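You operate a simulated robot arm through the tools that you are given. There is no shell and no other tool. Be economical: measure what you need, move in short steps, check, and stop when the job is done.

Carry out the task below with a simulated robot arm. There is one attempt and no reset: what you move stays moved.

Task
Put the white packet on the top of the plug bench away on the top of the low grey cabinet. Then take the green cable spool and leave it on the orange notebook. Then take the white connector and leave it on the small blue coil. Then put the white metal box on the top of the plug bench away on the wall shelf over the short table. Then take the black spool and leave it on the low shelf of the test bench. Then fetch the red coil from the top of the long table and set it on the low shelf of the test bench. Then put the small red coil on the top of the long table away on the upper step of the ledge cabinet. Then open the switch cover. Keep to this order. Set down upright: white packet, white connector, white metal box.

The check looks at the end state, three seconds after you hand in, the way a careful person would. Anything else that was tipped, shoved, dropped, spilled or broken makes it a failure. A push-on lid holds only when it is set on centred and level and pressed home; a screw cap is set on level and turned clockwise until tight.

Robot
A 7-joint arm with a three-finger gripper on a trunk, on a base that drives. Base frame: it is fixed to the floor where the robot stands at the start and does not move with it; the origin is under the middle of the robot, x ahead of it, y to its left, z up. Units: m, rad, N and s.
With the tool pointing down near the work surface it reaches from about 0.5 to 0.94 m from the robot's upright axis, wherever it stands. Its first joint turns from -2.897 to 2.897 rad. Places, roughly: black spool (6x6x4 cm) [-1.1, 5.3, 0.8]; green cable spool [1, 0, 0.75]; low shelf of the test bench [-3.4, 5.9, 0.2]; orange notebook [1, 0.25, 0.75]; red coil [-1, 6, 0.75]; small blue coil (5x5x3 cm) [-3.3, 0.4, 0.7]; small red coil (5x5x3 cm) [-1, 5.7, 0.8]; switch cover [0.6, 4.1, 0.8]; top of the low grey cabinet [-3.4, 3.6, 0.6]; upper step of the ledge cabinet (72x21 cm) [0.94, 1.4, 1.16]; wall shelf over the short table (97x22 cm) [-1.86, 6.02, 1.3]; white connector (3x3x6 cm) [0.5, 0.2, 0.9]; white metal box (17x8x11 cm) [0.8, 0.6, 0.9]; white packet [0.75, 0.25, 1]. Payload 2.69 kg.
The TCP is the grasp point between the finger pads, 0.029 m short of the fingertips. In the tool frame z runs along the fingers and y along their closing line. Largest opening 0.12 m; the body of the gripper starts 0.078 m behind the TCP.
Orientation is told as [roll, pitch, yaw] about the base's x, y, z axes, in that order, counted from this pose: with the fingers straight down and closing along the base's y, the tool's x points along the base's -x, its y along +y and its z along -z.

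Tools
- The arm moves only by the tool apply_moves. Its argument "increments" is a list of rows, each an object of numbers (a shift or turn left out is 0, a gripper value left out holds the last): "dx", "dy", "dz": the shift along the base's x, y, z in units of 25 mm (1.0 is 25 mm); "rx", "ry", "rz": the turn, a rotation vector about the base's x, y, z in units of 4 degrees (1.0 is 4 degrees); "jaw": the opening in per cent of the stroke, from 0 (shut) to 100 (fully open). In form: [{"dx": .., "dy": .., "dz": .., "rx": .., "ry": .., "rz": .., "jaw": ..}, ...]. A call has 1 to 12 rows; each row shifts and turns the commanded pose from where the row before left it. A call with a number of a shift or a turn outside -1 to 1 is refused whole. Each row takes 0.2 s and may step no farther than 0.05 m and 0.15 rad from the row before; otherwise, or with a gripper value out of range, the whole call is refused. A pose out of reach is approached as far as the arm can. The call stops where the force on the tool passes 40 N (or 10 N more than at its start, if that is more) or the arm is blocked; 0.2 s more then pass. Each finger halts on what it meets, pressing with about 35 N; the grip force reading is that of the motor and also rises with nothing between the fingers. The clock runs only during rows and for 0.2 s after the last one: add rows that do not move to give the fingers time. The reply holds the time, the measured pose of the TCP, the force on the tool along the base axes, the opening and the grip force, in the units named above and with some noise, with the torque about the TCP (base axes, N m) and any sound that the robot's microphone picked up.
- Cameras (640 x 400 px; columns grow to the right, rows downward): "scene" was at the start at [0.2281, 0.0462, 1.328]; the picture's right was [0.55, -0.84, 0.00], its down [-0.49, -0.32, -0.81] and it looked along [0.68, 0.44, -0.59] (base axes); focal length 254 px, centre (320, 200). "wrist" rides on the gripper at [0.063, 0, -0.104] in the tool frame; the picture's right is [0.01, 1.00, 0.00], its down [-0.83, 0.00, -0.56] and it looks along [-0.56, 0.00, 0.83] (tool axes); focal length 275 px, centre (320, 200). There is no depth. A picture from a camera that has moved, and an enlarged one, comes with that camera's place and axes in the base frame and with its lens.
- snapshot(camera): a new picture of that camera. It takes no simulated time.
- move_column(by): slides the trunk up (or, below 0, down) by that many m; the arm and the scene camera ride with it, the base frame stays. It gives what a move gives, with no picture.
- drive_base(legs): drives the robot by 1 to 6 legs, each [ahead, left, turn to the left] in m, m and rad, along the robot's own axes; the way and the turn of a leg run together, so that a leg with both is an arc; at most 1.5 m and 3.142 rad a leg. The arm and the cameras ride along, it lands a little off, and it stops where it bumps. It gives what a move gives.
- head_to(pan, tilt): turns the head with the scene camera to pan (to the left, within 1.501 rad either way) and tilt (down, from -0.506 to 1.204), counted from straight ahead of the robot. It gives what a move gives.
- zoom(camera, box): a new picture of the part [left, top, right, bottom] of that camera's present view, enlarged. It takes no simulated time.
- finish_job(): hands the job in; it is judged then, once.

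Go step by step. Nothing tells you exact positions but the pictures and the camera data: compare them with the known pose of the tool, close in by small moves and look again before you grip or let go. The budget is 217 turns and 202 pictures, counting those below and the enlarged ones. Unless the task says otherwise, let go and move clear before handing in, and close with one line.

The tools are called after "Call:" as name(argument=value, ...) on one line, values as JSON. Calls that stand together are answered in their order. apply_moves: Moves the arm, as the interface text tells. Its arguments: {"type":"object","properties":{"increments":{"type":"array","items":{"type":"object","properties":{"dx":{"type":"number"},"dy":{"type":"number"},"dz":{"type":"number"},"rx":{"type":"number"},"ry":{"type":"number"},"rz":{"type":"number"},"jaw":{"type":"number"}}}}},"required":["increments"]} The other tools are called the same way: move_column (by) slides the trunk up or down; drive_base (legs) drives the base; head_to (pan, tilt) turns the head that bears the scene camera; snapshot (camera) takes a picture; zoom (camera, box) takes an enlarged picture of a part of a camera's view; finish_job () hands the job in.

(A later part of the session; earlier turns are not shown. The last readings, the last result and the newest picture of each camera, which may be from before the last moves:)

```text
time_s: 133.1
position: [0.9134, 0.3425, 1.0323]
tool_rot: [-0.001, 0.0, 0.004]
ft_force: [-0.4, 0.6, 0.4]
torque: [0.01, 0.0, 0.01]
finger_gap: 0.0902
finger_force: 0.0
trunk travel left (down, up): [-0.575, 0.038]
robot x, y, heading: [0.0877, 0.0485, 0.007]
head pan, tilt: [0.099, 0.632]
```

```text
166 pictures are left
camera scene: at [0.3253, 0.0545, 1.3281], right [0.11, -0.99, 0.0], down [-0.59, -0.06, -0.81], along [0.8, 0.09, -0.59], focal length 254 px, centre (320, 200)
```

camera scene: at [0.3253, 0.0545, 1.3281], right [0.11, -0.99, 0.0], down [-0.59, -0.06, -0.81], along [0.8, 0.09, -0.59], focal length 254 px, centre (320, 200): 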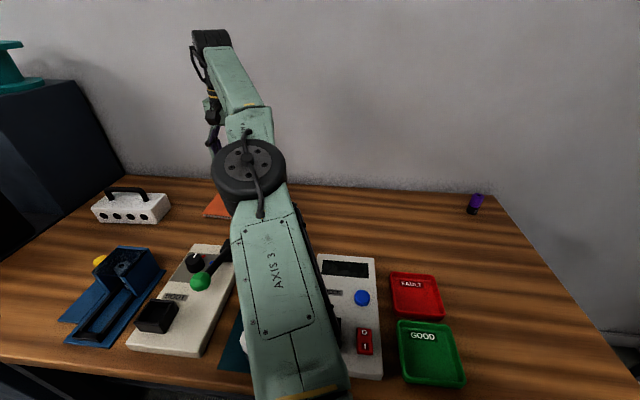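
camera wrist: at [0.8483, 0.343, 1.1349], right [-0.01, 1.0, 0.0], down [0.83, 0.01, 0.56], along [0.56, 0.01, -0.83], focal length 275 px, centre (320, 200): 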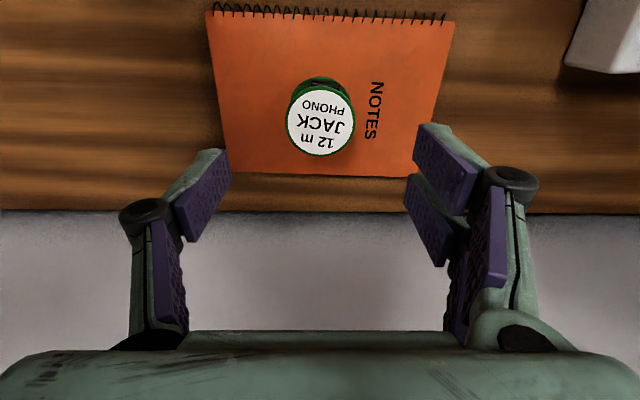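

The spool sits on the notebook. Next is the white connector near (0.50, 0.19). I'll back the base off a bit for reach and bring the tool over it.

Call:
drive_base(legs=[[-0.15, 0, 0]])

Call:
apply_moves(increments=[{"dx": -1, "dy": -0.5}, {"dx": -1, "dy": -0.5}, {"dx": -1, "dy": -0.5}, {"dx": -1, "dy": -0.5}, {"dx": -1, "dy": -0.5}, {"dx": -1, "dy": -0.5}, {"dx": -1, "dy": -0.5}, {"dx": -1, "dy": -0.5}, {"dx": -1, "dy": -0.5}, {"dx": -1, "dy": -0.5}, {"dx": -1, "dy": -0.5}, {"dx": -0.6, "dy": -0.5, "jaw": 60}])

Call:
snapshot(camera="wrist")

Call:
zoom(camera="scene", box=[180, 200, 360, 320])

```text
time_s: 134.5
position: [0.7624, 0.3411, 1.0324]
tool_rot: [0.001, -0.001, 0.003]
ft_force: [-1.0, 0.1, 0.4]
torque: [0.0, -0.02, 0.0]
finger_gap: 0.0903
finger_force: 0.0
trunk travel left (down, up): [-0.575, 0.038]
robot x, y, heading: [-0.0685, 0.0412, 0.007]
head pan, tilt: [0.099, 0.632]
```

```text
time_s: 137.1
position: [0.4723, 0.1909, 1.0304]
tool_rot: [0.0, -0.001, 0.006]
ft_force: [0.2, -0.2, -1.0]
torque: [-0.03, 0.02, 0.02]
finger_gap: 0.072
finger_force: 0.1
trunk travel left (down, up): [-0.575, 0.038]
robot x, y, heading: [-0.0656, 0.0428, 0.005]
head pan, tilt: [0.099, 0.632]
```

```text
165 pictures are left
camera wrist: at [0.4083, 0.1908, 1.134], right [-0.01, 1.0, 0.0], down [0.83, 0.01, 0.56], along [0.56, 0.01, -0.83], focal length 275 px, centre (320, 200)
```

wrist: 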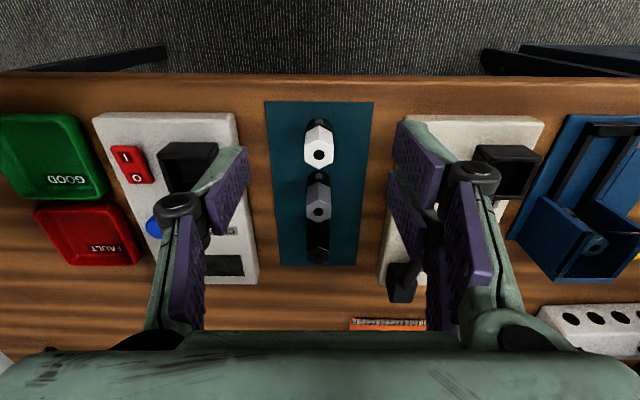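

```text
3.33 times, centred on (270, 260) of scene
camera zoom: at [0.1751, 0.0533, 1.328], right [0.11, -0.99, 0.0], down [-0.59, -0.06, -0.81], along [0.8, 0.09, -0.59], focal length 845 px, centre (487, 0)
```

zoom: 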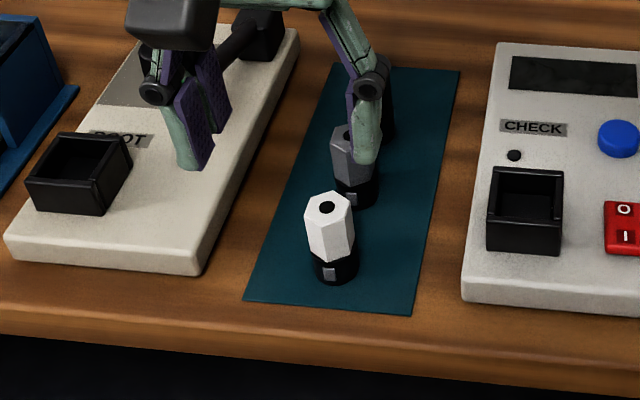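

Call:
apply_moves(increments=[{"dx": 0.65}, {"dx": 0.65}, {"dz": -1}, {"dz": -1}, {"dz": -0.6}, {"dz": -0.4}, {}])

Call:
snapshot(camera="wrist")

```text
time_s: 138.7
position: [0.5056, 0.1904, 0.9559]
tool_rot: [-0.002, 0.0, 0.004]
ft_force: [0.9, 0.8, -0.2]
torque: [0.01, 0.0, 0.0]
finger_gap: 0.0722
finger_force: 0.0
trunk travel left (down, up): [-0.575, 0.038]
robot x, y, heading: [-0.066, 0.0445, 0.008]
head pan, tilt: [0.099, 0.632]
```

```text
163 pictures are left
camera wrist: at [0.4411, 0.1912, 1.0595], right [-0.01, 1.0, 0.0], down [0.83, 0.01, 0.56], along [0.56, 0.01, -0.83], focal length 275 px, centre (320, 200)
```

wrist: 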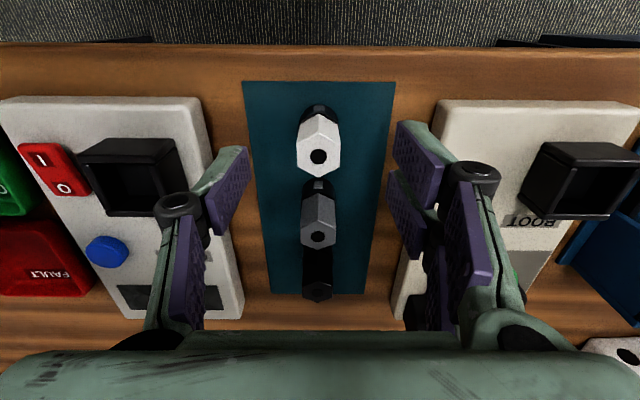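

The hex flats face the fingers. I'll go down to z 0.914 and close.

Call:
apply_moves(increments=[{"dz": -1}, {"dz": -0.68}, {}, {"jaw": 5}, {}, {}, {}, {}, {}, {}])

Call:
snapshot(camera="wrist")

```text
time_s: 140.9
position: [0.5058, 0.1902, 0.9144]
tool_rot: [-0.001, 0.0, 0.004]
ft_force: [0.3, -0.3, 0.3]
torque: [-0.05, -0.05, 0.0]
finger_gap: 0.0276
finger_force: 35.3
trunk travel left (down, up): [-0.575, 0.038]
robot x, y, heading: [-0.0681, 0.0484, 0.008]
head pan, tilt: [0.099, 0.632]
```

```text
162 pictures are left
camera wrist: at [0.4412, 0.1916, 1.0172], right [-0.01, 1.0, 0.0], down [0.83, 0.01, 0.56], along [0.56, 0.01, -0.83], focal length 275 px, centre (320, 200)
```

wrist: 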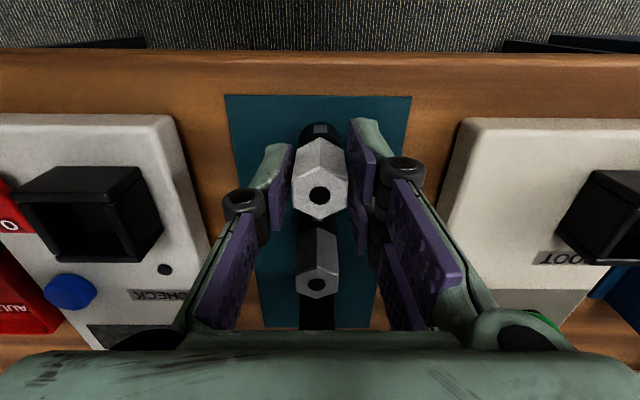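

The connector is gripped. I'll lift it, turn around and drive west between the tables towards the desk that holds the small blue coil.

Call:
apply_moves(increments=[{"dz": 1}, {"dz": 1}, {"dz": 1}, {"dz": 1}, {"dz": 1}, {"dz": 1}, {"dz": 1}, {"dz": 0.5}, {"dx": -1}, {"dx": -1}])

Call:
drive_base(legs=[[0, 0, 3.13], [0, 0.25, 0], [1.2, 0, 0]])

Call:
head_to(pan=-0.1, tilt=0.4)

Call:
snapshot(camera="scene")

```text
time_s: 143.1
position: [0.4551, 0.19, 1.1015]
tool_rot: [0.0, 0.001, 0.004]
ft_force: [-0.3, 0.3, -0.3]
torque: [-0.01, 0.03, 0.02]
finger_gap: 0.0279
finger_force: 34.9
trunk travel left (down, up): [-0.575, 0.038]
robot x, y, heading: [-0.0673, 0.0431, 0.007]
head pan, tilt: [0.099, 0.632]
```

```text
time_s: 158.9
position: [-1.7836, -0.373, 1.102]
tool_rot: [-0.001, 0.0, -3.132]
ft_force: [0.1, 0.0, -1.5]
torque: [-0.01, 0.0, 0.02]
finger_gap: 0.0278
finger_force: 35.3
trunk travel left (down, up): [-0.575, 0.038]
robot x, y, heading: [-1.2637, -0.2244, -3.128]
head pan, tilt: [0.099, 0.632]
```

```text
time_s: 159.7
position: [-1.7829, -0.3732, 1.1013]
tool_rot: [0.002, 0.001, -3.132]
ft_force: [-0.6, 0.3, -0.7]
torque: [-0.01, -0.04, 0.05]
finger_gap: 0.0277
finger_force: 34.1
trunk travel left (down, up): [-0.575, 0.038]
robot x, y, heading: [-1.2633, -0.2258, -3.132]
head pan, tilt: [-0.099, 0.4]
```

```text
161 pictures are left
camera scene: at [-1.5125, -0.2203, 1.3489], right [0.09, 1.0, 0.0], down [0.39, -0.03, -0.92], along [-0.92, 0.08, -0.39], focal length 254 px, centre (320, 200)
```

scene: 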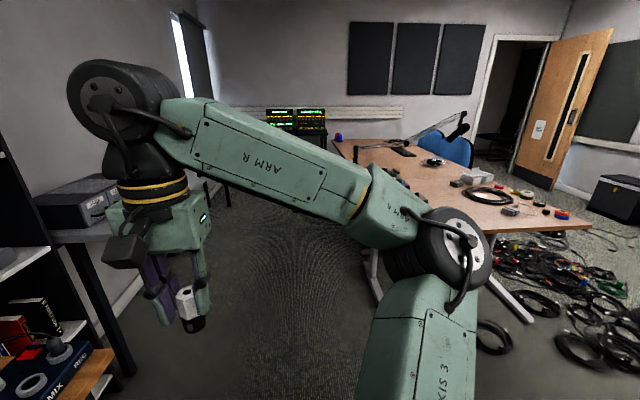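

The desk stands ahead with its left edge at y≈0.3. I'll drive further, keeping south of it, and look towards the coil.

Call:
drive_base(legs=[[1.3, 0.08, 0]])

Call:
head_to(pan=-0.9, tilt=0.5)

Call:
snapshot(camera="scene")

Call:
head_to(pan=0.3, tilt=0.5)

Call:
snapshot(camera="scene")

```text
time_s: 166.3
position: [-3.0951, -0.4769, 1.1021]
tool_rot: [-0.001, 0.001, -3.123]
ft_force: [-0.6, 0.5, -0.9]
torque: [0.01, 0.0, -0.01]
finger_gap: 0.0276
finger_force: 34.9
trunk travel left (down, up): [-0.575, 0.038]
robot x, y, heading: [-2.5761, -0.3245, -3.122]
head pan, tilt: [-0.099, 0.4]
```

```text
time_s: 167.4
position: [-3.0955, -0.4766, 1.1021]
tool_rot: [0.001, 0.001, -3.124]
ft_force: [1.1, 0.0, -0.6]
torque: [0.02, 0.0, -0.05]
finger_gap: 0.028
finger_force: 35.1
trunk travel left (down, up): [-0.575, 0.038]
robot x, y, heading: [-2.5765, -0.3242, -3.121]
head pan, tilt: [-0.901, 0.499]
```

```text
160 pictures are left
camera scene: at [-2.791, -0.259, 1.3399], right [0.77, 0.64, 0.0], down [0.3, -0.37, -0.88], along [-0.56, 0.68, -0.48], focal length 254 px, centre (320, 200)
```

scene: 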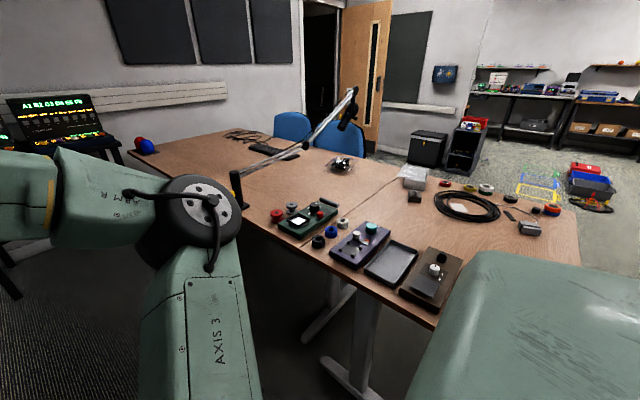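

```text
time_s: 168.8
position: [-3.0944, -0.4771, 1.1011]
tool_rot: [0.001, 0.001, -3.127]
ft_force: [0.3, -0.5, -1.5]
torque: [-0.01, -0.03, -0.02]
finger_gap: 0.0278
finger_force: 35.3
trunk travel left (down, up): [-0.575, 0.038]
robot x, y, heading: [-2.5762, -0.3233, -3.127]
head pan, tilt: [0.3, 0.499]
```

```text
159 pictures are left
camera scene: at [-2.8195, -0.3577, 1.3399], right [-0.31, 0.95, 0.0], down [0.45, 0.15, -0.88], along [-0.83, -0.28, -0.48], focal length 254 px, centre (320, 200)
```

scene: 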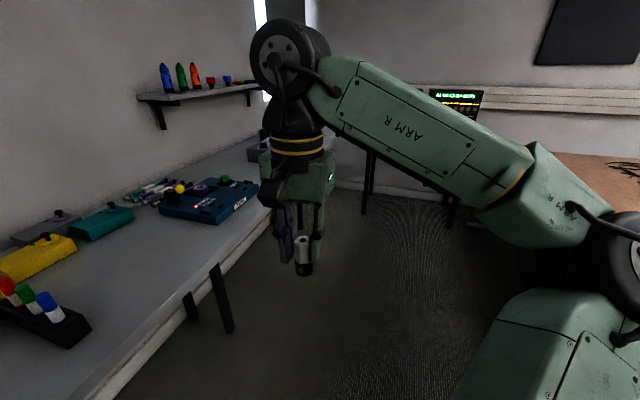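

A small blue coil is at about pixel (330, 230), which gives (-3.30, 0.42). I'll zoom in for details.

Call:
head_to(pan=-0.95, tilt=0.65)

Call:
zoom(camera="scene", box=[250, 110, 450, 250])

```text
time_s: 170.2
position: [-3.0964, -0.477, 1.1015]
tool_rot: [0.0, -0.001, -3.125]
ft_force: [-0.4, 1.0, -0.3]
torque: [-0.02, -0.03, 0.04]
finger_gap: 0.0278
finger_force: 34.8
trunk travel left (down, up): [-0.575, 0.038]
robot x, y, heading: [-2.5753, -0.3226, -3.123]
head pan, tilt: [-0.949, 0.649]
```

```text
2.86 times, centred on (350, 180) of scene
camera zoom: at [-2.785, -0.2596, 1.3265], right [0.8, 0.6, 0.0], down [0.36, -0.48, -0.8], along [-0.48, 0.64, -0.6], focal length 724 px, centre (234, 257)
```

zoom: 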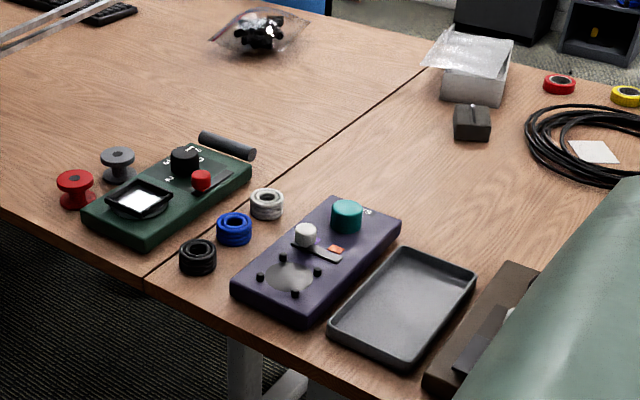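

The blue coil sits between a black and a white one, near (-3.30, 0.43). I'll drive alongside, turn to face the desk and approach with the wrist camera.

Call:
drive_base(legs=[[0.66, 0, 0], [0, 0, -1.58]])

Call:
head_to(pan=-0.15, tilt=0.75)

Call:
snapshot(camera="wrist")

Call:
snapshot(camera="scene")

```text
time_s: 177.8
position: [-3.3825, 0.1821, 1.1014]
tool_rot: [0.0, 0.002, 1.583]
ft_force: [-0.7, 0.3, 0.7]
torque: [0.03, -0.02, 0.0]
finger_gap: 0.0279
finger_force: 34.2
trunk travel left (down, up): [-0.575, 0.038]
robot x, y, heading: [-3.2351, -0.337, 1.587]
head pan, tilt: [-0.949, 0.649]
```

```text
time_s: 179.0
position: [-3.3824, 0.1806, 1.1009]
tool_rot: [0.001, 0.0, 1.584]
ft_force: [-0.2, -0.5, -0.4]
torque: [-0.03, -0.01, -0.02]
finger_gap: 0.0277
finger_force: 35.5
trunk travel left (down, up): [-0.575, 0.038]
robot x, y, heading: [-3.2349, -0.3383, 1.587]
head pan, tilt: [-0.15, 0.75]
```

```text
157 pictures are left
camera wrist: at [-3.3824, 0.1194, 1.2047], right [-1.0, -0.02, 0.0], down [-0.01, 0.83, 0.56], along [-0.01, 0.56, -0.83], focal length 275 px, centre (320, 200)
```

wrist: 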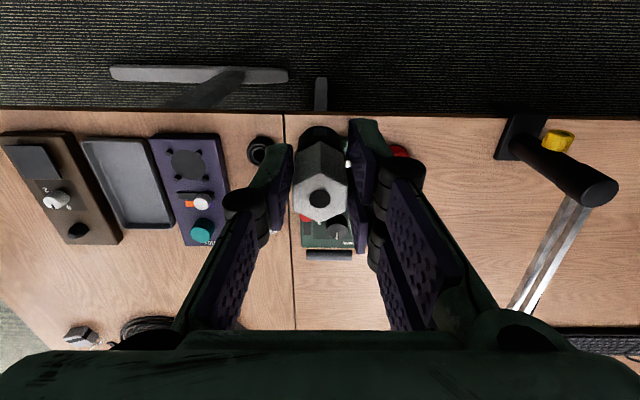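

```text
156 pictures are left
camera scene: at [-3.225, -0.1023, 1.3179], right [0.99, -0.14, 0.0], down [-0.09, -0.68, -0.73], along [0.1, 0.72, -0.68], focal length 254 px, centre (320, 200)
```

scene: 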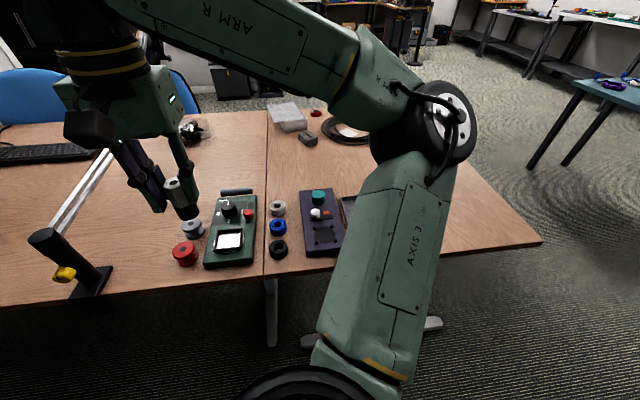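

The blue coil is about (-3.28, 0.40), top ≈0.77. I'll move to just short of it and lower so the wrist camera sees it.

Call:
apply_moves(increments=[{"dx": 0.68, "dy": 0.8}, {"dx": 0.68, "dy": 0.8}, {"dx": 0.68, "dy": 0.8}, {"dx": 0.68, "dy": 0.8}, {"dx": 0.68, "dy": 0.8}, {"dx": 0.68, "dy": 0.8}, {"dz": -1}, {"dz": -1}, {"dz": -1}, {"dz": -1}, {"dz": -1}, {}])

Call:
snapshot(camera="wrist")

Call:
snapshot(camera="scene")

```text
time_s: 181.6
position: [-3.2804, 0.3014, 0.9757]
tool_rot: [0.0, 0.0, 1.583]
ft_force: [0.4, 0.3, -1.1]
torque: [-0.02, 0.02, -0.03]
finger_gap: 0.0279
finger_force: 35.2
trunk travel left (down, up): [-0.575, 0.038]
robot x, y, heading: [-3.2353, -0.3417, 1.588]
head pan, tilt: [-0.15, 0.75]
```

```text
155 pictures are left
camera wrist: at [-3.2802, 0.2389, 1.0794], right [-1.0, -0.02, 0.0], down [-0.01, 0.83, 0.56], along [-0.01, 0.56, -0.83], focal length 275 px, centre (320, 200)
```

wrist: 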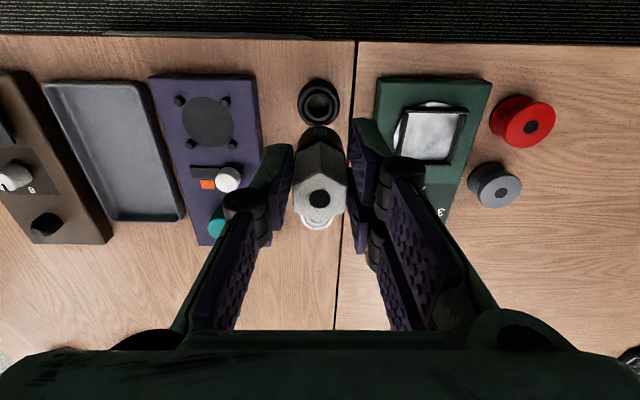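

```text
154 pictures are left
camera scene: at [-3.2251, -0.1023, 1.3179], right [0.99, -0.14, 0.0], down [-0.09, -0.68, -0.73], along [0.1, 0.72, -0.68], focal length 254 px, centre (320, 200)
```

scene: 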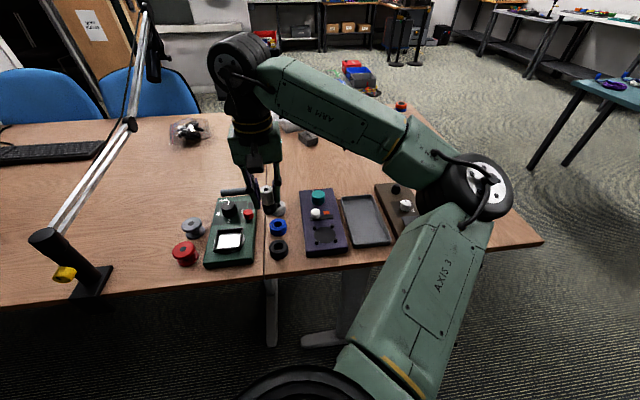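

The coils are lined up at x≈-3.280 with the blue one at y≈0.398. I'll move over it and lower most of the way.

Call:
apply_moves(increments=[{"dy": 1}, {"dy": 1}, {"dy": 1}, {"dy": 0.86}, {"dz": -1}, {"dz": -1}, {"dz": -1}, {"dz": -1}, {"dz": -0.8}, {}])

Call:
zoom(camera="scene", box=[220, 160, 340, 270])

Call:
snapshot(camera="wrist")

```text
time_s: 183.8
position: [-3.2804, 0.3972, 0.8568]
tool_rot: [0.0, 0.0, 1.583]
ft_force: [0.6, 0.1, -1.1]
torque: [0.01, 0.01, 0.03]
finger_gap: 0.0276
finger_force: 35.0
trunk travel left (down, up): [-0.575, 0.038]
robot x, y, heading: [-3.238, -0.3367, 1.588]
head pan, tilt: [-0.15, 0.75]
```

```text
3.64 times, centred on (280, 215) of scene
camera zoom: at [-3.2251, -0.1023, 1.3179], right [0.99, -0.14, 0.0], down [-0.09, -0.68, -0.73], along [0.1, 0.72, -0.68], focal length 922 px, centre (466, 146)
```

zoom: 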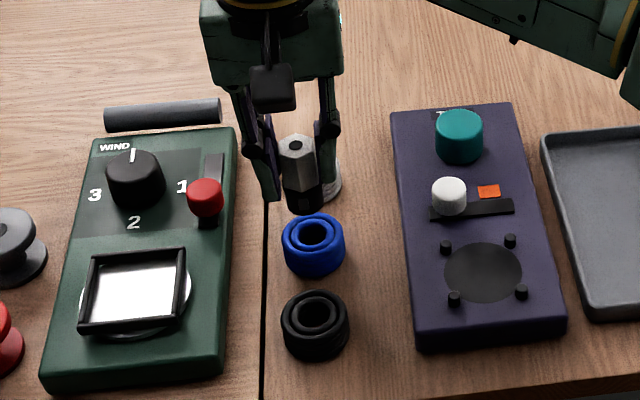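

```text
152 pictures are left
camera wrist: at [-3.2799, 0.3358, 0.9596], right [-1.0, -0.02, 0.0], down [-0.01, 0.83, 0.56], along [-0.01, 0.56, -0.83], focal length 275 px, centre (320, 200)
```

wrist: 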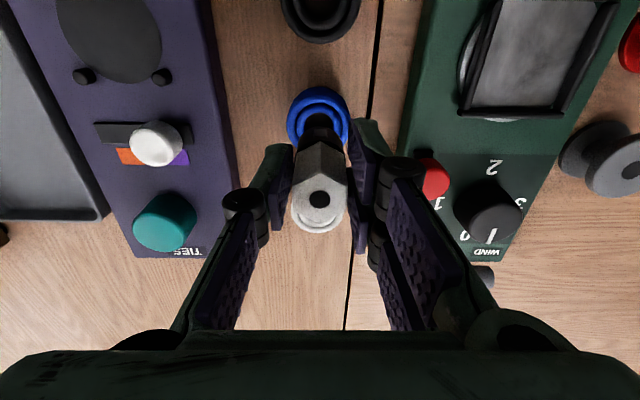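

The coil centre comes out at (-3.279, 0.400) with its top at 0.762. I'll correct by 3 mm and lower to contact.

Call:
apply_moves(increments=[{"dx": 0.05, "dy": 0.12}, {"dz": -0.8}, {"dz": -0.5}, {"dz": -0.2}, {}])

Call:
zoom(camera="scene", box=[250, 180, 320, 260])

Call:
zoom(camera="wrist", box=[240, 80, 400, 240])

```text
time_s: 185.0
position: [-3.2785, 0.4006, 0.8203]
tool_rot: [0.0, -0.002, 1.581]
ft_force: [-0.2, 0.5, 7.2]
torque: [0.08, 0.0, 0.01]
finger_gap: 0.028
finger_force: 34.7
trunk travel left (down, up): [-0.575, 0.038]
robot x, y, heading: [-3.2322, -0.3377, 1.581]
head pan, tilt: [-0.15, 0.75]
```

```text
5.00 times, centred on (285, 220) of scene
camera zoom: at [-3.225, -0.103, 1.3182], right [0.99, -0.14, 0.0], down [-0.09, -0.68, -0.73], along [0.1, 0.72, -0.68], focal length 1268 px, centre (495, 100)
```

zoom: 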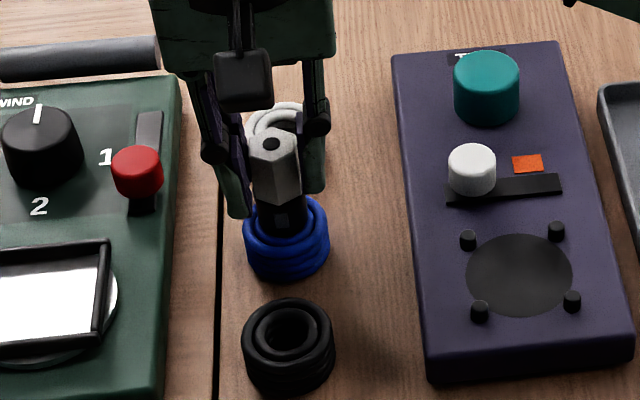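

```text
2.50 times, centred on (320, 160) of wrist
camera zoom: at [-3.279, 0.3389, 0.9232], right [-1.0, -0.02, 0.0], down [-0.01, 0.83, 0.56], along [-0.01, 0.56, -0.83], focal length 688 px, centre (320, 300)
```

zoom: 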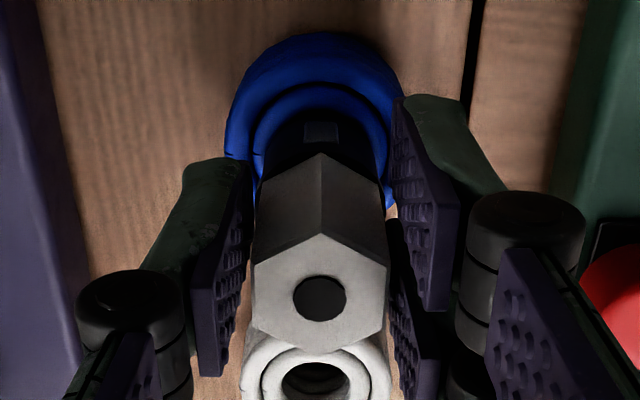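

Contact. The connector sits roughly 2–3 mm too far back, so I'll lift a hair, shift -y and set it down again.

Call:
apply_moves(increments=[{"dz": 0.25}, {"dy": -0.11}, {"dz": -0.2}, {"dz": -0.1}, {}])

```text
time_s: 186.2
position: [-3.2792, 0.3978, 0.8213]
tool_rot: [-0.001, -0.004, 1.584]
ft_force: [0.3, -0.7, 17.5]
torque: [0.12, -0.08, 0.01]
finger_gap: 0.0279
finger_force: 35.3
trunk travel left (down, up): [-0.575, 0.038]
robot x, y, heading: [-3.2314, -0.34, 1.587]
head pan, tilt: [-0.15, 0.75]
```

Call:
apply_moves(increments=[{"dz": 0.08}, {"jaw": 30}, {"jaw": 38}, {"jaw": 46}, {"jaw": 50}, {}])

Call:
zoom(camera="scene", box=[250, 180, 320, 260])

Call:
zoom(camera="wrist", box=[240, 80, 400, 240])

```text
time_s: 187.6
position: [-3.2776, 0.3984, 0.819]
tool_rot: [-0.001, 0.001, 1.584]
ft_force: [-0.4, 0.0, 0.0]
torque: [0.0, 0.04, -0.03]
finger_gap: 0.0601
finger_force: 0.1
trunk travel left (down, up): [-0.575, 0.038]
robot x, y, heading: [-3.2352, -0.3383, 1.585]
head pan, tilt: [-0.15, 0.75]
```

```text
5.00 times, centred on (285, 220) of scene
camera zoom: at [-3.2251, -0.1024, 1.3179], right [0.99, -0.14, 0.0], down [-0.09, -0.68, -0.73], along [0.1, 0.72, -0.68], focal length 1268 px, centre (495, 100)
```

zoom: 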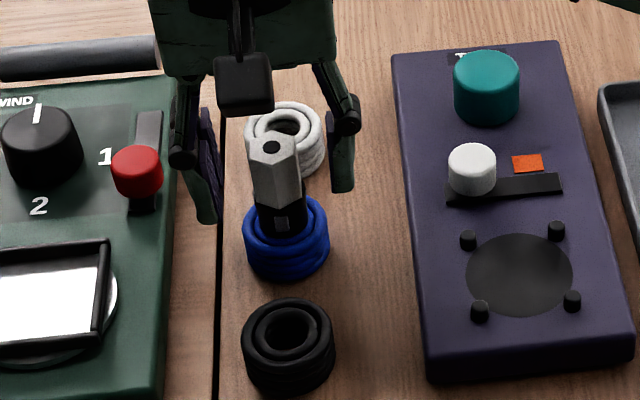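

```text
2.50 times, centred on (320, 160) of wrist
camera zoom: at [-3.279, 0.3363, 0.9227], right [-1.0, -0.02, 0.0], down [-0.01, 0.83, 0.56], along [-0.01, 0.56, -0.83], focal length 688 px, centre (320, 300)
```

zoom: 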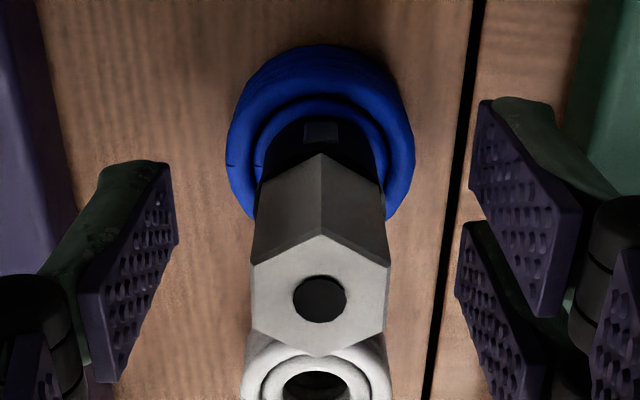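

The connector stands upright and centred on the blue coil. I'll lift clear, retract and head back to the plug bench for the metal box.

Call:
apply_moves(increments=[{"dz": 1}, {"dz": 1}, {"dz": 1}, {"dz": 1}, {"dz": 1}, {"dz": 1}, {"dz": 1}, {"dz": 1}, {"dz": 1}, {"dz": 1}, {"dy": -1}, {"dy": -1}])

Call:
apply_moves(increments=[{"dy": -1}, {"dy": -1}, {"dy": -1}, {"dy": -1}, {"dy": -1}, {"dy": -1}, {"dx": -0.6}, {"dx": -0.8}])

Call:
zoom(camera="scene", box=[180, 160, 360, 280])

```text
time_s: 190.2
position: [-3.2786, 0.3478, 1.0695]
tool_rot: [0.001, -0.001, 1.583]
ft_force: [0.0, 0.1, 0.1]
torque: [0.03, -0.01, -0.01]
finger_gap: 0.06
finger_force: 0.1
trunk travel left (down, up): [-0.575, 0.038]
robot x, y, heading: [-3.2312, -0.3386, 1.577]
head pan, tilt: [-0.15, 0.75]
```

```text
time_s: 192.0
position: [-3.3147, 0.198, 1.0688]
tool_rot: [0.0, 0.0, 1.584]
ft_force: [-0.3, 0.7, 0.2]
torque: [-0.02, -0.01, -0.04]
finger_gap: 0.0596
finger_force: 0.1
trunk travel left (down, up): [-0.575, 0.038]
robot x, y, heading: [-3.2321, -0.3387, 1.583]
head pan, tilt: [-0.15, 0.75]
```

```text
3.33 times, centred on (270, 220) of scene
camera zoom: at [-3.2253, -0.1023, 1.3179], right [0.99, -0.14, 0.0], down [-0.09, -0.68, -0.73], along [0.1, 0.72, -0.68], focal length 845 px, centre (487, 133)
```

zoom: 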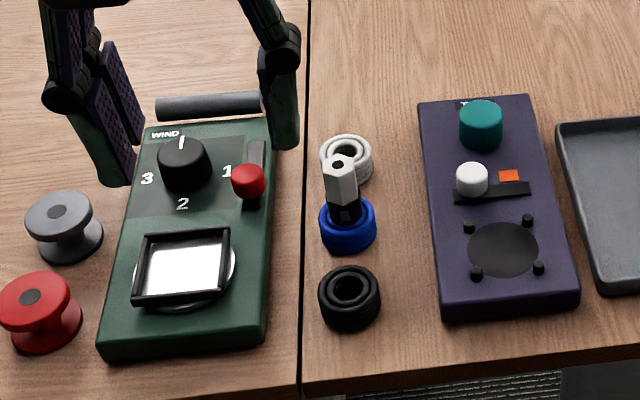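

Call:
drive_base(legs=[[0, 0, -1.583], [1.5, 0, 0], [1.5, 0, 0], [0.17, 0, 0], [0, 0.76, 0]])

Call:
head_to(pan=0.2, tilt=0.7)

Call:
snapshot(camera="scene")

Call:
snapshot(camera="wrist")

```text
time_s: 217.4
position: [0.4972, 0.4697, 1.0705]
tool_rot: [0.0, 0.0, -0.015]
ft_force: [-0.3, -0.7, 0.8]
torque: [-0.05, 0.0, -0.04]
finger_gap: 0.0599
finger_force: 0.0
trunk travel left (down, up): [-0.575, 0.038]
robot x, y, heading: [-0.0411, 0.4015, -0.008]
head pan, tilt: [-0.15, 0.75]
```

```text
time_s: 218.2
position: [0.4962, 0.471, 1.0697]
tool_rot: [0.001, -0.001, -0.014]
ft_force: [0.3, 0.4, 0.6]
torque: [0.0, -0.03, 0.02]
finger_gap: 0.06
finger_force: 0.1
trunk travel left (down, up): [-0.575, 0.038]
robot x, y, heading: [-0.0434, 0.4037, -0.009]
head pan, tilt: [0.201, 0.7]
```

```text
146 pictures are left
camera scene: at [0.1965, 0.4154, 1.3221], right [0.19, -0.98, 0.0], down [-0.63, -0.12, -0.76], along [0.75, 0.14, -0.64], focal length 254 px, centre (320, 200)
```

scene: 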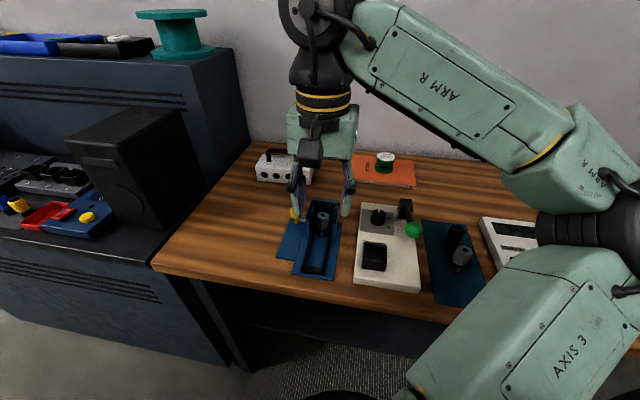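

```text
145 pictures are left
camera wrist: at [0.4326, 0.4716, 1.1732], right [0.01, 1.0, 0.0], down [0.83, -0.01, 0.56], along [0.56, 0.0, -0.83], focal length 275 px, centre (320, 200)
```

wrist: 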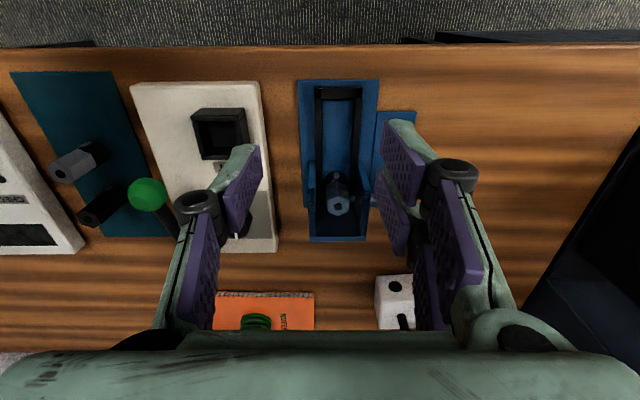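

The metal box sits at the back left with its long side along y. I'll move nearer for a good measurement, with the gripper wide open.

Call:
apply_moves(increments=[{"dx": 0.9, "dy": 1, "jaw": 100}, {"dx": 0.9, "dy": 1}, {"dx": 0.9, "dy": 1}, {"dx": 0.9, "dy": 1}, {"dx": 0.9, "dy": 1}, {"dx": 0.9, "dy": 1}, {"dz": 0.4}])

Call:
snapshot(camera="wrist")

Call:
snapshot(camera="scene")

```text
time_s: 219.8
position: [0.6318, 0.618, 1.0797]
tool_rot: [0.0, 0.001, -0.015]
ft_force: [0.2, -0.2, 0.3]
torque: [-0.02, 0.0, -0.04]
finger_gap: 0.12
finger_force: 0.0
trunk travel left (down, up): [-0.575, 0.038]
robot x, y, heading: [-0.04, 0.4025, -0.01]
head pan, tilt: [0.201, 0.7]
```

```text
144 pictures are left
camera wrist: at [0.5678, 0.621, 1.1832], right [0.01, 1.0, 0.0], down [0.83, -0.01, 0.56], along [0.56, -0.01, -0.83], focal length 275 px, centre (320, 200)
```

wrist: 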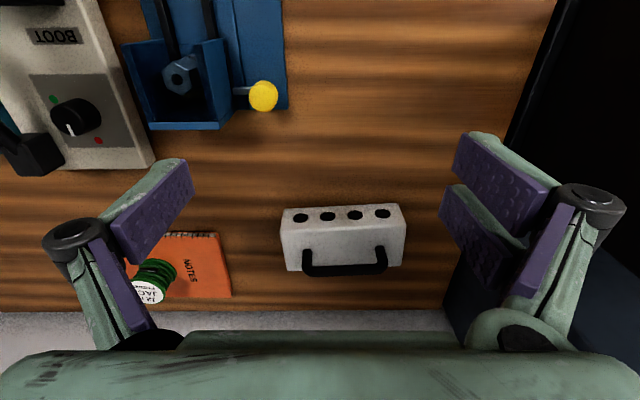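

```text
143 pictures are left
camera scene: at [0.1963, 0.4153, 1.3222], right [0.19, -0.98, 0.0], down [-0.63, -0.12, -0.77], along [0.75, 0.14, -0.64], focal length 254 px, centre (320, 200)
```

scene: 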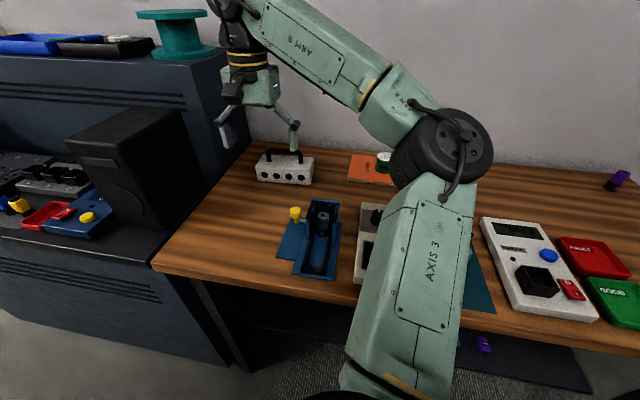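

Call:
zoom(camera="wrist", box=[260, 180, 430, 290])

Call:
zoom(camera="scene", box=[230, 130, 350, 205])

```text
3.64 times, centred on (345, 235) of wrist
camera zoom: at [0.5678, 0.621, 1.1832], right [0.01, 1.0, 0.0], down [0.83, -0.01, 0.56], along [0.56, -0.01, -0.83], focal length 1001 px, centre (229, 73)
```

zoom: 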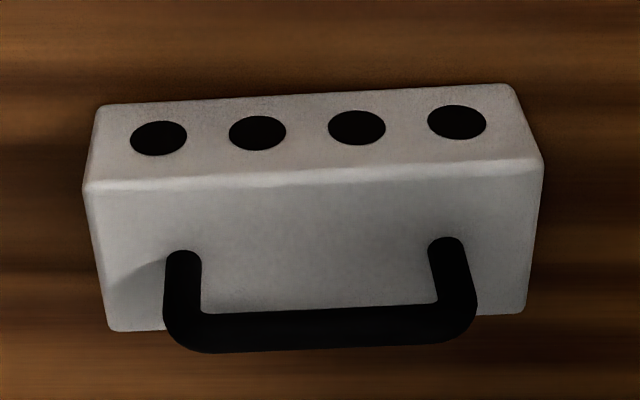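

```text
5.33 times, centred on (290, 168) of scene
camera zoom: at [0.1963, 0.4153, 1.3222], right [0.19, -0.98, 0.0], down [-0.63, -0.12, -0.77], along [0.75, 0.14, -0.64], focal length 1352 px, centre (480, 373)
```

zoom: 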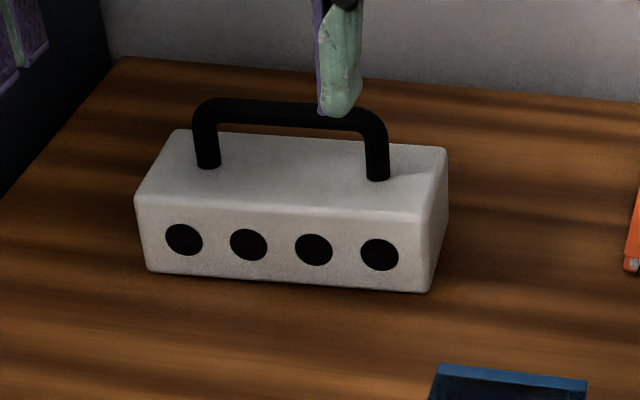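

The box is measured: centre (0.833, 0.649), about 8 cm deep, body top 0.911, handle top ≈0.955, turned about 2.8°. I'll drive 0.1 m closer and turn the gripper 90° so it grips front to back.

Call:
drive_base(legs=[[0.1, 0, 0]])

Call:
apply_moves(increments=[{"rz": 1}, {"rz": 1}, {"rz": 1}, {"rz": 1}, {"rz": 1}, {"rz": 1}, {"rz": 1}, {"rz": 1}, {"rz": 1}, {"rz": 1}, {"rz": 1}, {"rz": 1}])

Call:
apply_moves(increments=[{"rz": 1}, {"rz": 1}, {"rz": 1}, {"rz": 1}, {"rz": 1}, {"rz": 1}, {"rz": 1}, {"rz": 1}, {"rz": 1}, {"rz": 1}, {"rz": 1}, {"rz": 0.4}])

```text
time_s: 221.0
position: [0.7319, 0.6195, 1.0801]
tool_rot: [0.001, 0.001, -0.016]
ft_force: [0.6, 0.7, -0.2]
torque: [0.01, 0.02, -0.02]
finger_gap: 0.1197
finger_force: 0.0
trunk travel left (down, up): [-0.575, 0.038]
robot x, y, heading: [0.0569, 0.3986, -0.012]
head pan, tilt: [0.201, 0.7]
```

```text
time_s: 223.6
position: [0.7316, 0.6181, 1.0784]
tool_rot: [0.0, 0.0, 0.825]
ft_force: [0.0, -0.5, 0.4]
torque: [-0.02, 0.01, 0.01]
finger_gap: 0.1199
finger_force: 0.0
trunk travel left (down, up): [-0.575, 0.038]
robot x, y, heading: [0.0584, 0.4005, -0.015]
head pan, tilt: [0.201, 0.7]
```

```text
time_s: 226.2
position: [0.5993, 0.65, 1.0299]
tool_rot: [0.0, -0.003, 1.618]
ft_force: [-0.3, -0.2, 0.1]
torque: [-0.02, -0.01, 0.02]
finger_gap: 0.12
finger_force: 0.0
out of reach, approached as far as the arm can: row 5, 6, 7, 8, 9, 10, 11, 12
trunk travel left (down, up): [-0.575, 0.038]
robot x, y, heading: [0.0569, 0.404, -0.016]
head pan, tilt: [0.201, 0.7]
```

The joint limit stops that direction, so I'll use the opposite yaw (-87°) instead.

Call:
apply_moves(increments=[{"rz": -1}, {"rz": -1}, {"rz": -1}, {"rz": -1}, {"rz": -1}, {"rz": -1}, {"rz": -1}, {"rz": -1}, {"rz": -1}, {"rz": -1}, {"rz": -1}, {"rz": -1}])

Call:
apply_moves(increments=[{"rz": -1}, {"rz": -1}, {"rz": -1}, {"rz": -1}, {"rz": -1}, {"rz": -1}, {"rz": -1}, {"rz": -1}, {"rz": -1}, {"rz": -1}, {"rz": -1}, {"rz": -1}])

Call:
apply_moves(increments=[{"rz": -1}, {"rz": -1}, {"rz": -1}, {"rz": -1}, {"rz": -1}, {"rz": -1}, {"rz": -1}, {"rz": -1}, {"rz": -1}, {"rz": -1}, {"rz": -1}, {"rz": -1}])

Call:
apply_moves(increments=[{"rz": -1}, {"rz": -1}, {"rz": -1}, {"rz": -1}, {"rz": -1}, {"rz": -1}, {"rz": -1}, {"rz": -1}, {"rz": -1}, {}])

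Call:
snapshot(camera="scene")

Call:
snapshot(camera="wrist")

```text
time_s: 228.8
position: [0.5997, 0.6497, 1.0308]
tool_rot: [0.001, 0.0, 0.783]
ft_force: [0.1, -0.1, 0.3]
torque: [0.0, 0.04, 0.0]
finger_gap: 0.1203
finger_force: 0.1
trunk travel left (down, up): [-0.575, 0.038]
robot x, y, heading: [0.0608, 0.4021, -0.01]
head pan, tilt: [0.201, 0.7]
```

```text
time_s: 231.4
position: [0.5994, 0.6497, 1.03]
tool_rot: [-0.001, 0.0, -0.057]
ft_force: [-1.5, 0.5, 0.6]
torque: [-0.01, -0.02, 0.02]
finger_gap: 0.1198
finger_force: 0.1
trunk travel left (down, up): [-0.575, 0.038]
robot x, y, heading: [0.0591, 0.399, -0.014]
head pan, tilt: [0.201, 0.7]
```

```text
time_s: 234.0
position: [0.5996, 0.6505, 1.0318]
tool_rot: [0.0, 0.0, -0.895]
ft_force: [0.4, -0.1, -0.8]
torque: [0.01, 0.01, -0.01]
finger_gap: 0.1197
finger_force: 0.0
trunk travel left (down, up): [-0.575, 0.038]
robot x, y, heading: [0.0574, 0.406, -0.011]
head pan, tilt: [0.201, 0.7]
```

```text
time_s: 236.2
position: [0.5998, 0.6501, 1.032]
tool_rot: [0.0, 0.0, -1.523]
ft_force: [0.9, -0.1, 1.1]
torque: [0.03, -0.03, 0.0]
finger_gap: 0.1204
finger_force: 0.1
trunk travel left (down, up): [-0.575, 0.038]
robot x, y, heading: [0.0559, 0.4044, -0.013]
head pan, tilt: [0.201, 0.7]
```

```text
140 pictures are left
camera scene: at [0.2961, 0.4144, 1.3221], right [0.19, -0.98, 0.0], down [-0.63, -0.12, -0.76], along [0.75, 0.14, -0.64], focal length 254 px, centre (320, 200)
```

scene: 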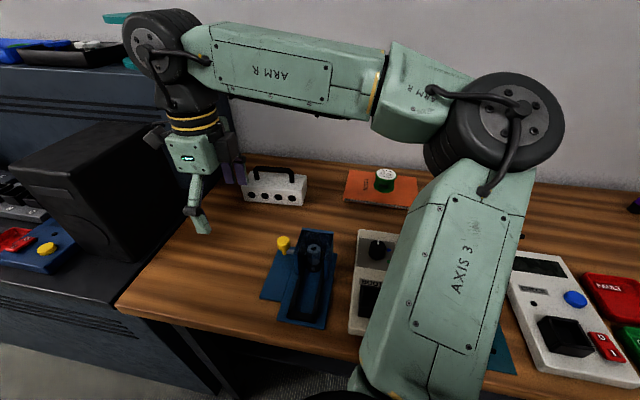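

```text
139 pictures are left
camera wrist: at [0.5951, 0.7143, 1.1341], right [1.0, 0.05, 0.0], down [0.04, -0.83, 0.56], along [0.03, -0.56, -0.83], focal length 275 px, centre (320, 200)
```

wrist: 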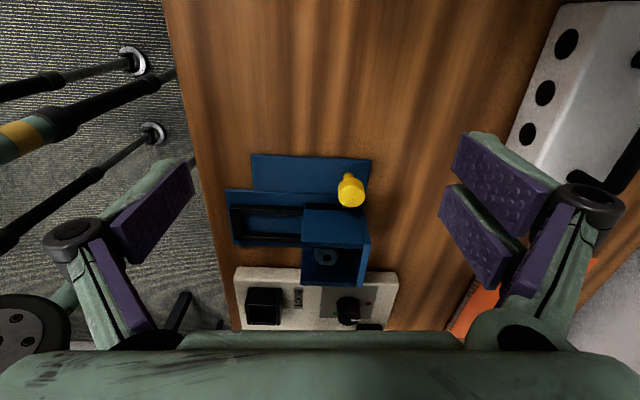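

Call:
apply_moves(increments=[{"dz": 0.6}, {"dx": 1}, {"dx": 1}, {"dx": 1}, {"dx": 1}, {"dx": 1}, {"dx": 1}, {"dx": 1}, {"dx": 1}, {"dx": 1}, {"dx": 0.32}, {}])

Call:
snapshot(camera="wrist")

Call:
snapshot(camera="scene")

```text
time_s: 238.8
position: [0.8326, 0.6506, 1.0458]
tool_rot: [0.0, -0.001, -1.52]
ft_force: [-0.5, 0.0, -0.4]
torque: [0.0, -0.02, 0.01]
finger_gap: 0.1201
finger_force: 0.0
trunk travel left (down, up): [-0.575, 0.038]
robot x, y, heading: [0.0604, 0.4014, -0.017]
head pan, tilt: [0.201, 0.7]
```

```text
138 pictures are left
camera wrist: at [0.8281, 0.7142, 1.1496], right [1.0, 0.05, 0.0], down [0.05, -0.83, 0.56], along [0.03, -0.56, -0.83], focal length 275 px, centre (320, 200)
```

wrist: 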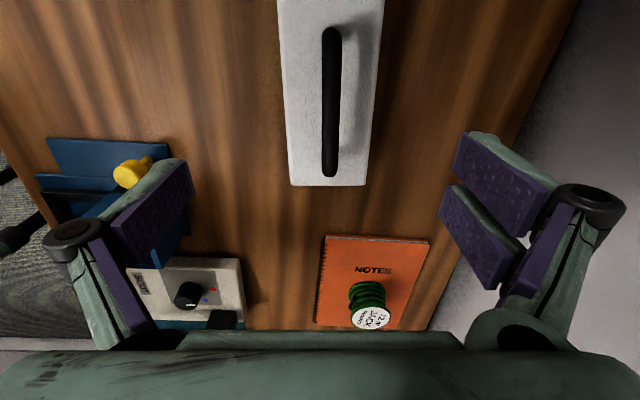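

```text
137 pictures are left
camera scene: at [0.2961, 0.4144, 1.3222], right [0.19, -0.98, 0.0], down [-0.63, -0.12, -0.76], along [0.75, 0.14, -0.64], focal length 254 px, centre (320, 200)
```

scene: 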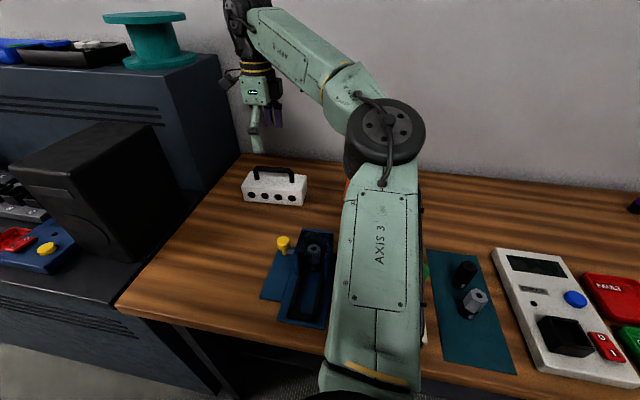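

Aligned with the box; I'll shift 6 mm in +x and descend.

Call:
apply_moves(increments=[{"dx": 0.25, "dy": 0.1}, {"dz": -1}, {"dz": -1}, {"dz": -1}, {"dz": -1}, {"dz": -1}, {}])

Call:
snapshot(camera="wrist")

Call:
zoom(camera="scene", box=[210, 80, 350, 220])

```text
time_s: 240.4
position: [0.8383, 0.6527, 0.9205]
tool_rot: [-0.001, 0.0, -1.523]
ft_force: [-0.1, -1.3, 0.6]
torque: [0.0, 0.01, 0.0]
finger_gap: 0.1201
finger_force: 0.0
trunk travel left (down, up): [-0.575, 0.038]
robot x, y, heading: [0.0616, 0.399, -0.013]
head pan, tilt: [0.201, 0.7]
```

```text
136 pictures are left
camera wrist: at [0.8341, 0.7168, 1.0237], right [1.0, 0.05, 0.0], down [0.04, -0.83, 0.56], along [0.03, -0.56, -0.83], focal length 275 px, centre (320, 200)
```

wrist: 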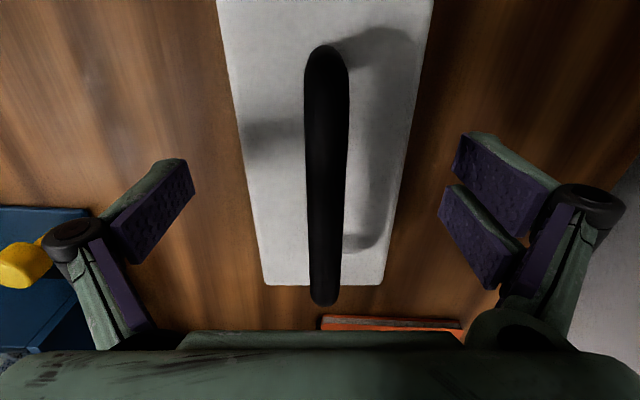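

```text
2.86 times, centred on (280, 150) of scene
camera zoom: at [0.2961, 0.4144, 1.3222], right [0.19, -0.98, 0.0], down [-0.63, -0.12, -0.77], along [0.75, 0.14, -0.64], focal length 724 px, centre (434, 343)
```

zoom: 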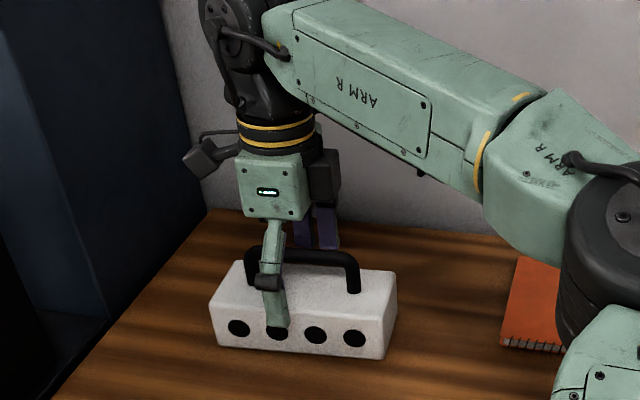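

Call:
apply_moves(increments=[{"dz": -0.3, "dy": -0.15}, {"dz": -0.28}, {}, {"jaw": 40}, {}, {}, {}, {}, {}, {}])

Call:
snapshot(camera="wrist")

Call:
zoom(camera="scene", box=[210, 80, 350, 220])

```text
time_s: 242.6
position: [0.8383, 0.6492, 0.9074]
tool_rot: [0.002, -0.001, -1.522]
ft_force: [5.2, 0.0, 3.7]
torque: [0.17, -0.65, -0.08]
finger_gap: 0.0797
finger_force: 35.4
trunk travel left (down, up): [-0.575, 0.038]
robot x, y, heading: [0.0582, 0.3998, -0.013]
head pan, tilt: [0.201, 0.7]
```

```text
134 pictures are left
camera wrist: at [0.8341, 0.713, 1.0103], right [1.0, 0.05, 0.0], down [0.04, -0.83, 0.56], along [0.03, -0.55, -0.83], focal length 275 px, centre (320, 200)
```

wrist: 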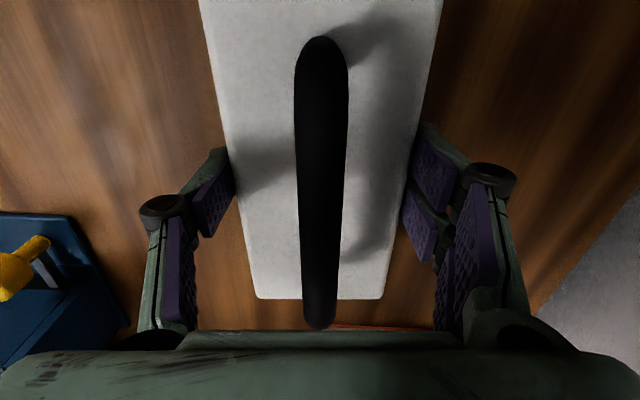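

```text
2.86 times, centred on (280, 150) of scene
camera zoom: at [0.296, 0.4143, 1.3222], right [0.19, -0.98, 0.0], down [-0.63, -0.12, -0.77], along [0.75, 0.14, -0.64], focal length 724 px, centre (434, 343)
```

zoom: 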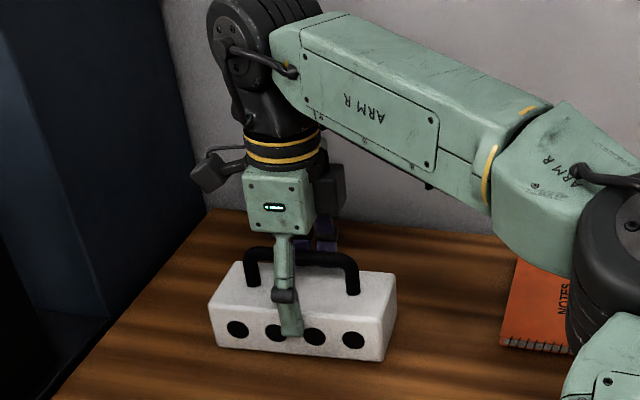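

Gripped at 80 mm. I'll lift slowly and check.

Call:
apply_moves(increments=[{"dz": 0.4}, {"dz": 0.8}, {"dz": 1}, {"dz": 1}, {"dz": 1}, {"dz": 1}, {"dz": 1}, {}])

Call:
zoom(camera="scene", box=[210, 60, 350, 200])

```text
time_s: 244.4
position: [0.8384, 0.6487, 1.0631]
tool_rot: [-0.002, 0.0, -1.521]
ft_force: [0.2, -0.4, -6.9]
torque: [0.0, -0.01, -0.03]
finger_gap: 0.0798
finger_force: 34.9
trunk travel left (down, up): [-0.575, 0.038]
robot x, y, heading: [0.0602, 0.4012, -0.012]
head pan, tilt: [0.201, 0.7]
```

```text
2.86 times, centred on (280, 130) of scene
camera zoom: at [0.2968, 0.4146, 1.3219], right [0.19, -0.98, 0.0], down [-0.63, -0.12, -0.76], along [0.75, 0.14, -0.64], focal length 724 px, centre (434, 400)
```

zoom: 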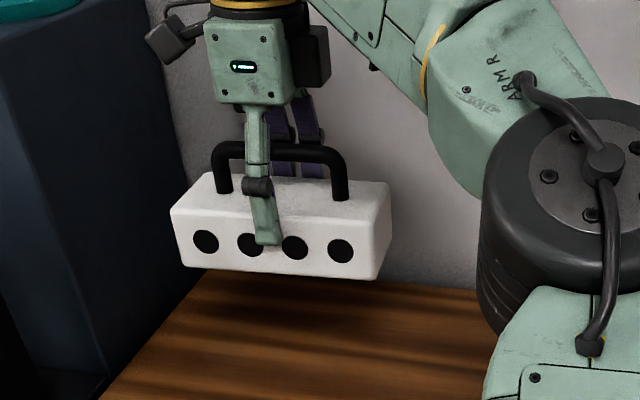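

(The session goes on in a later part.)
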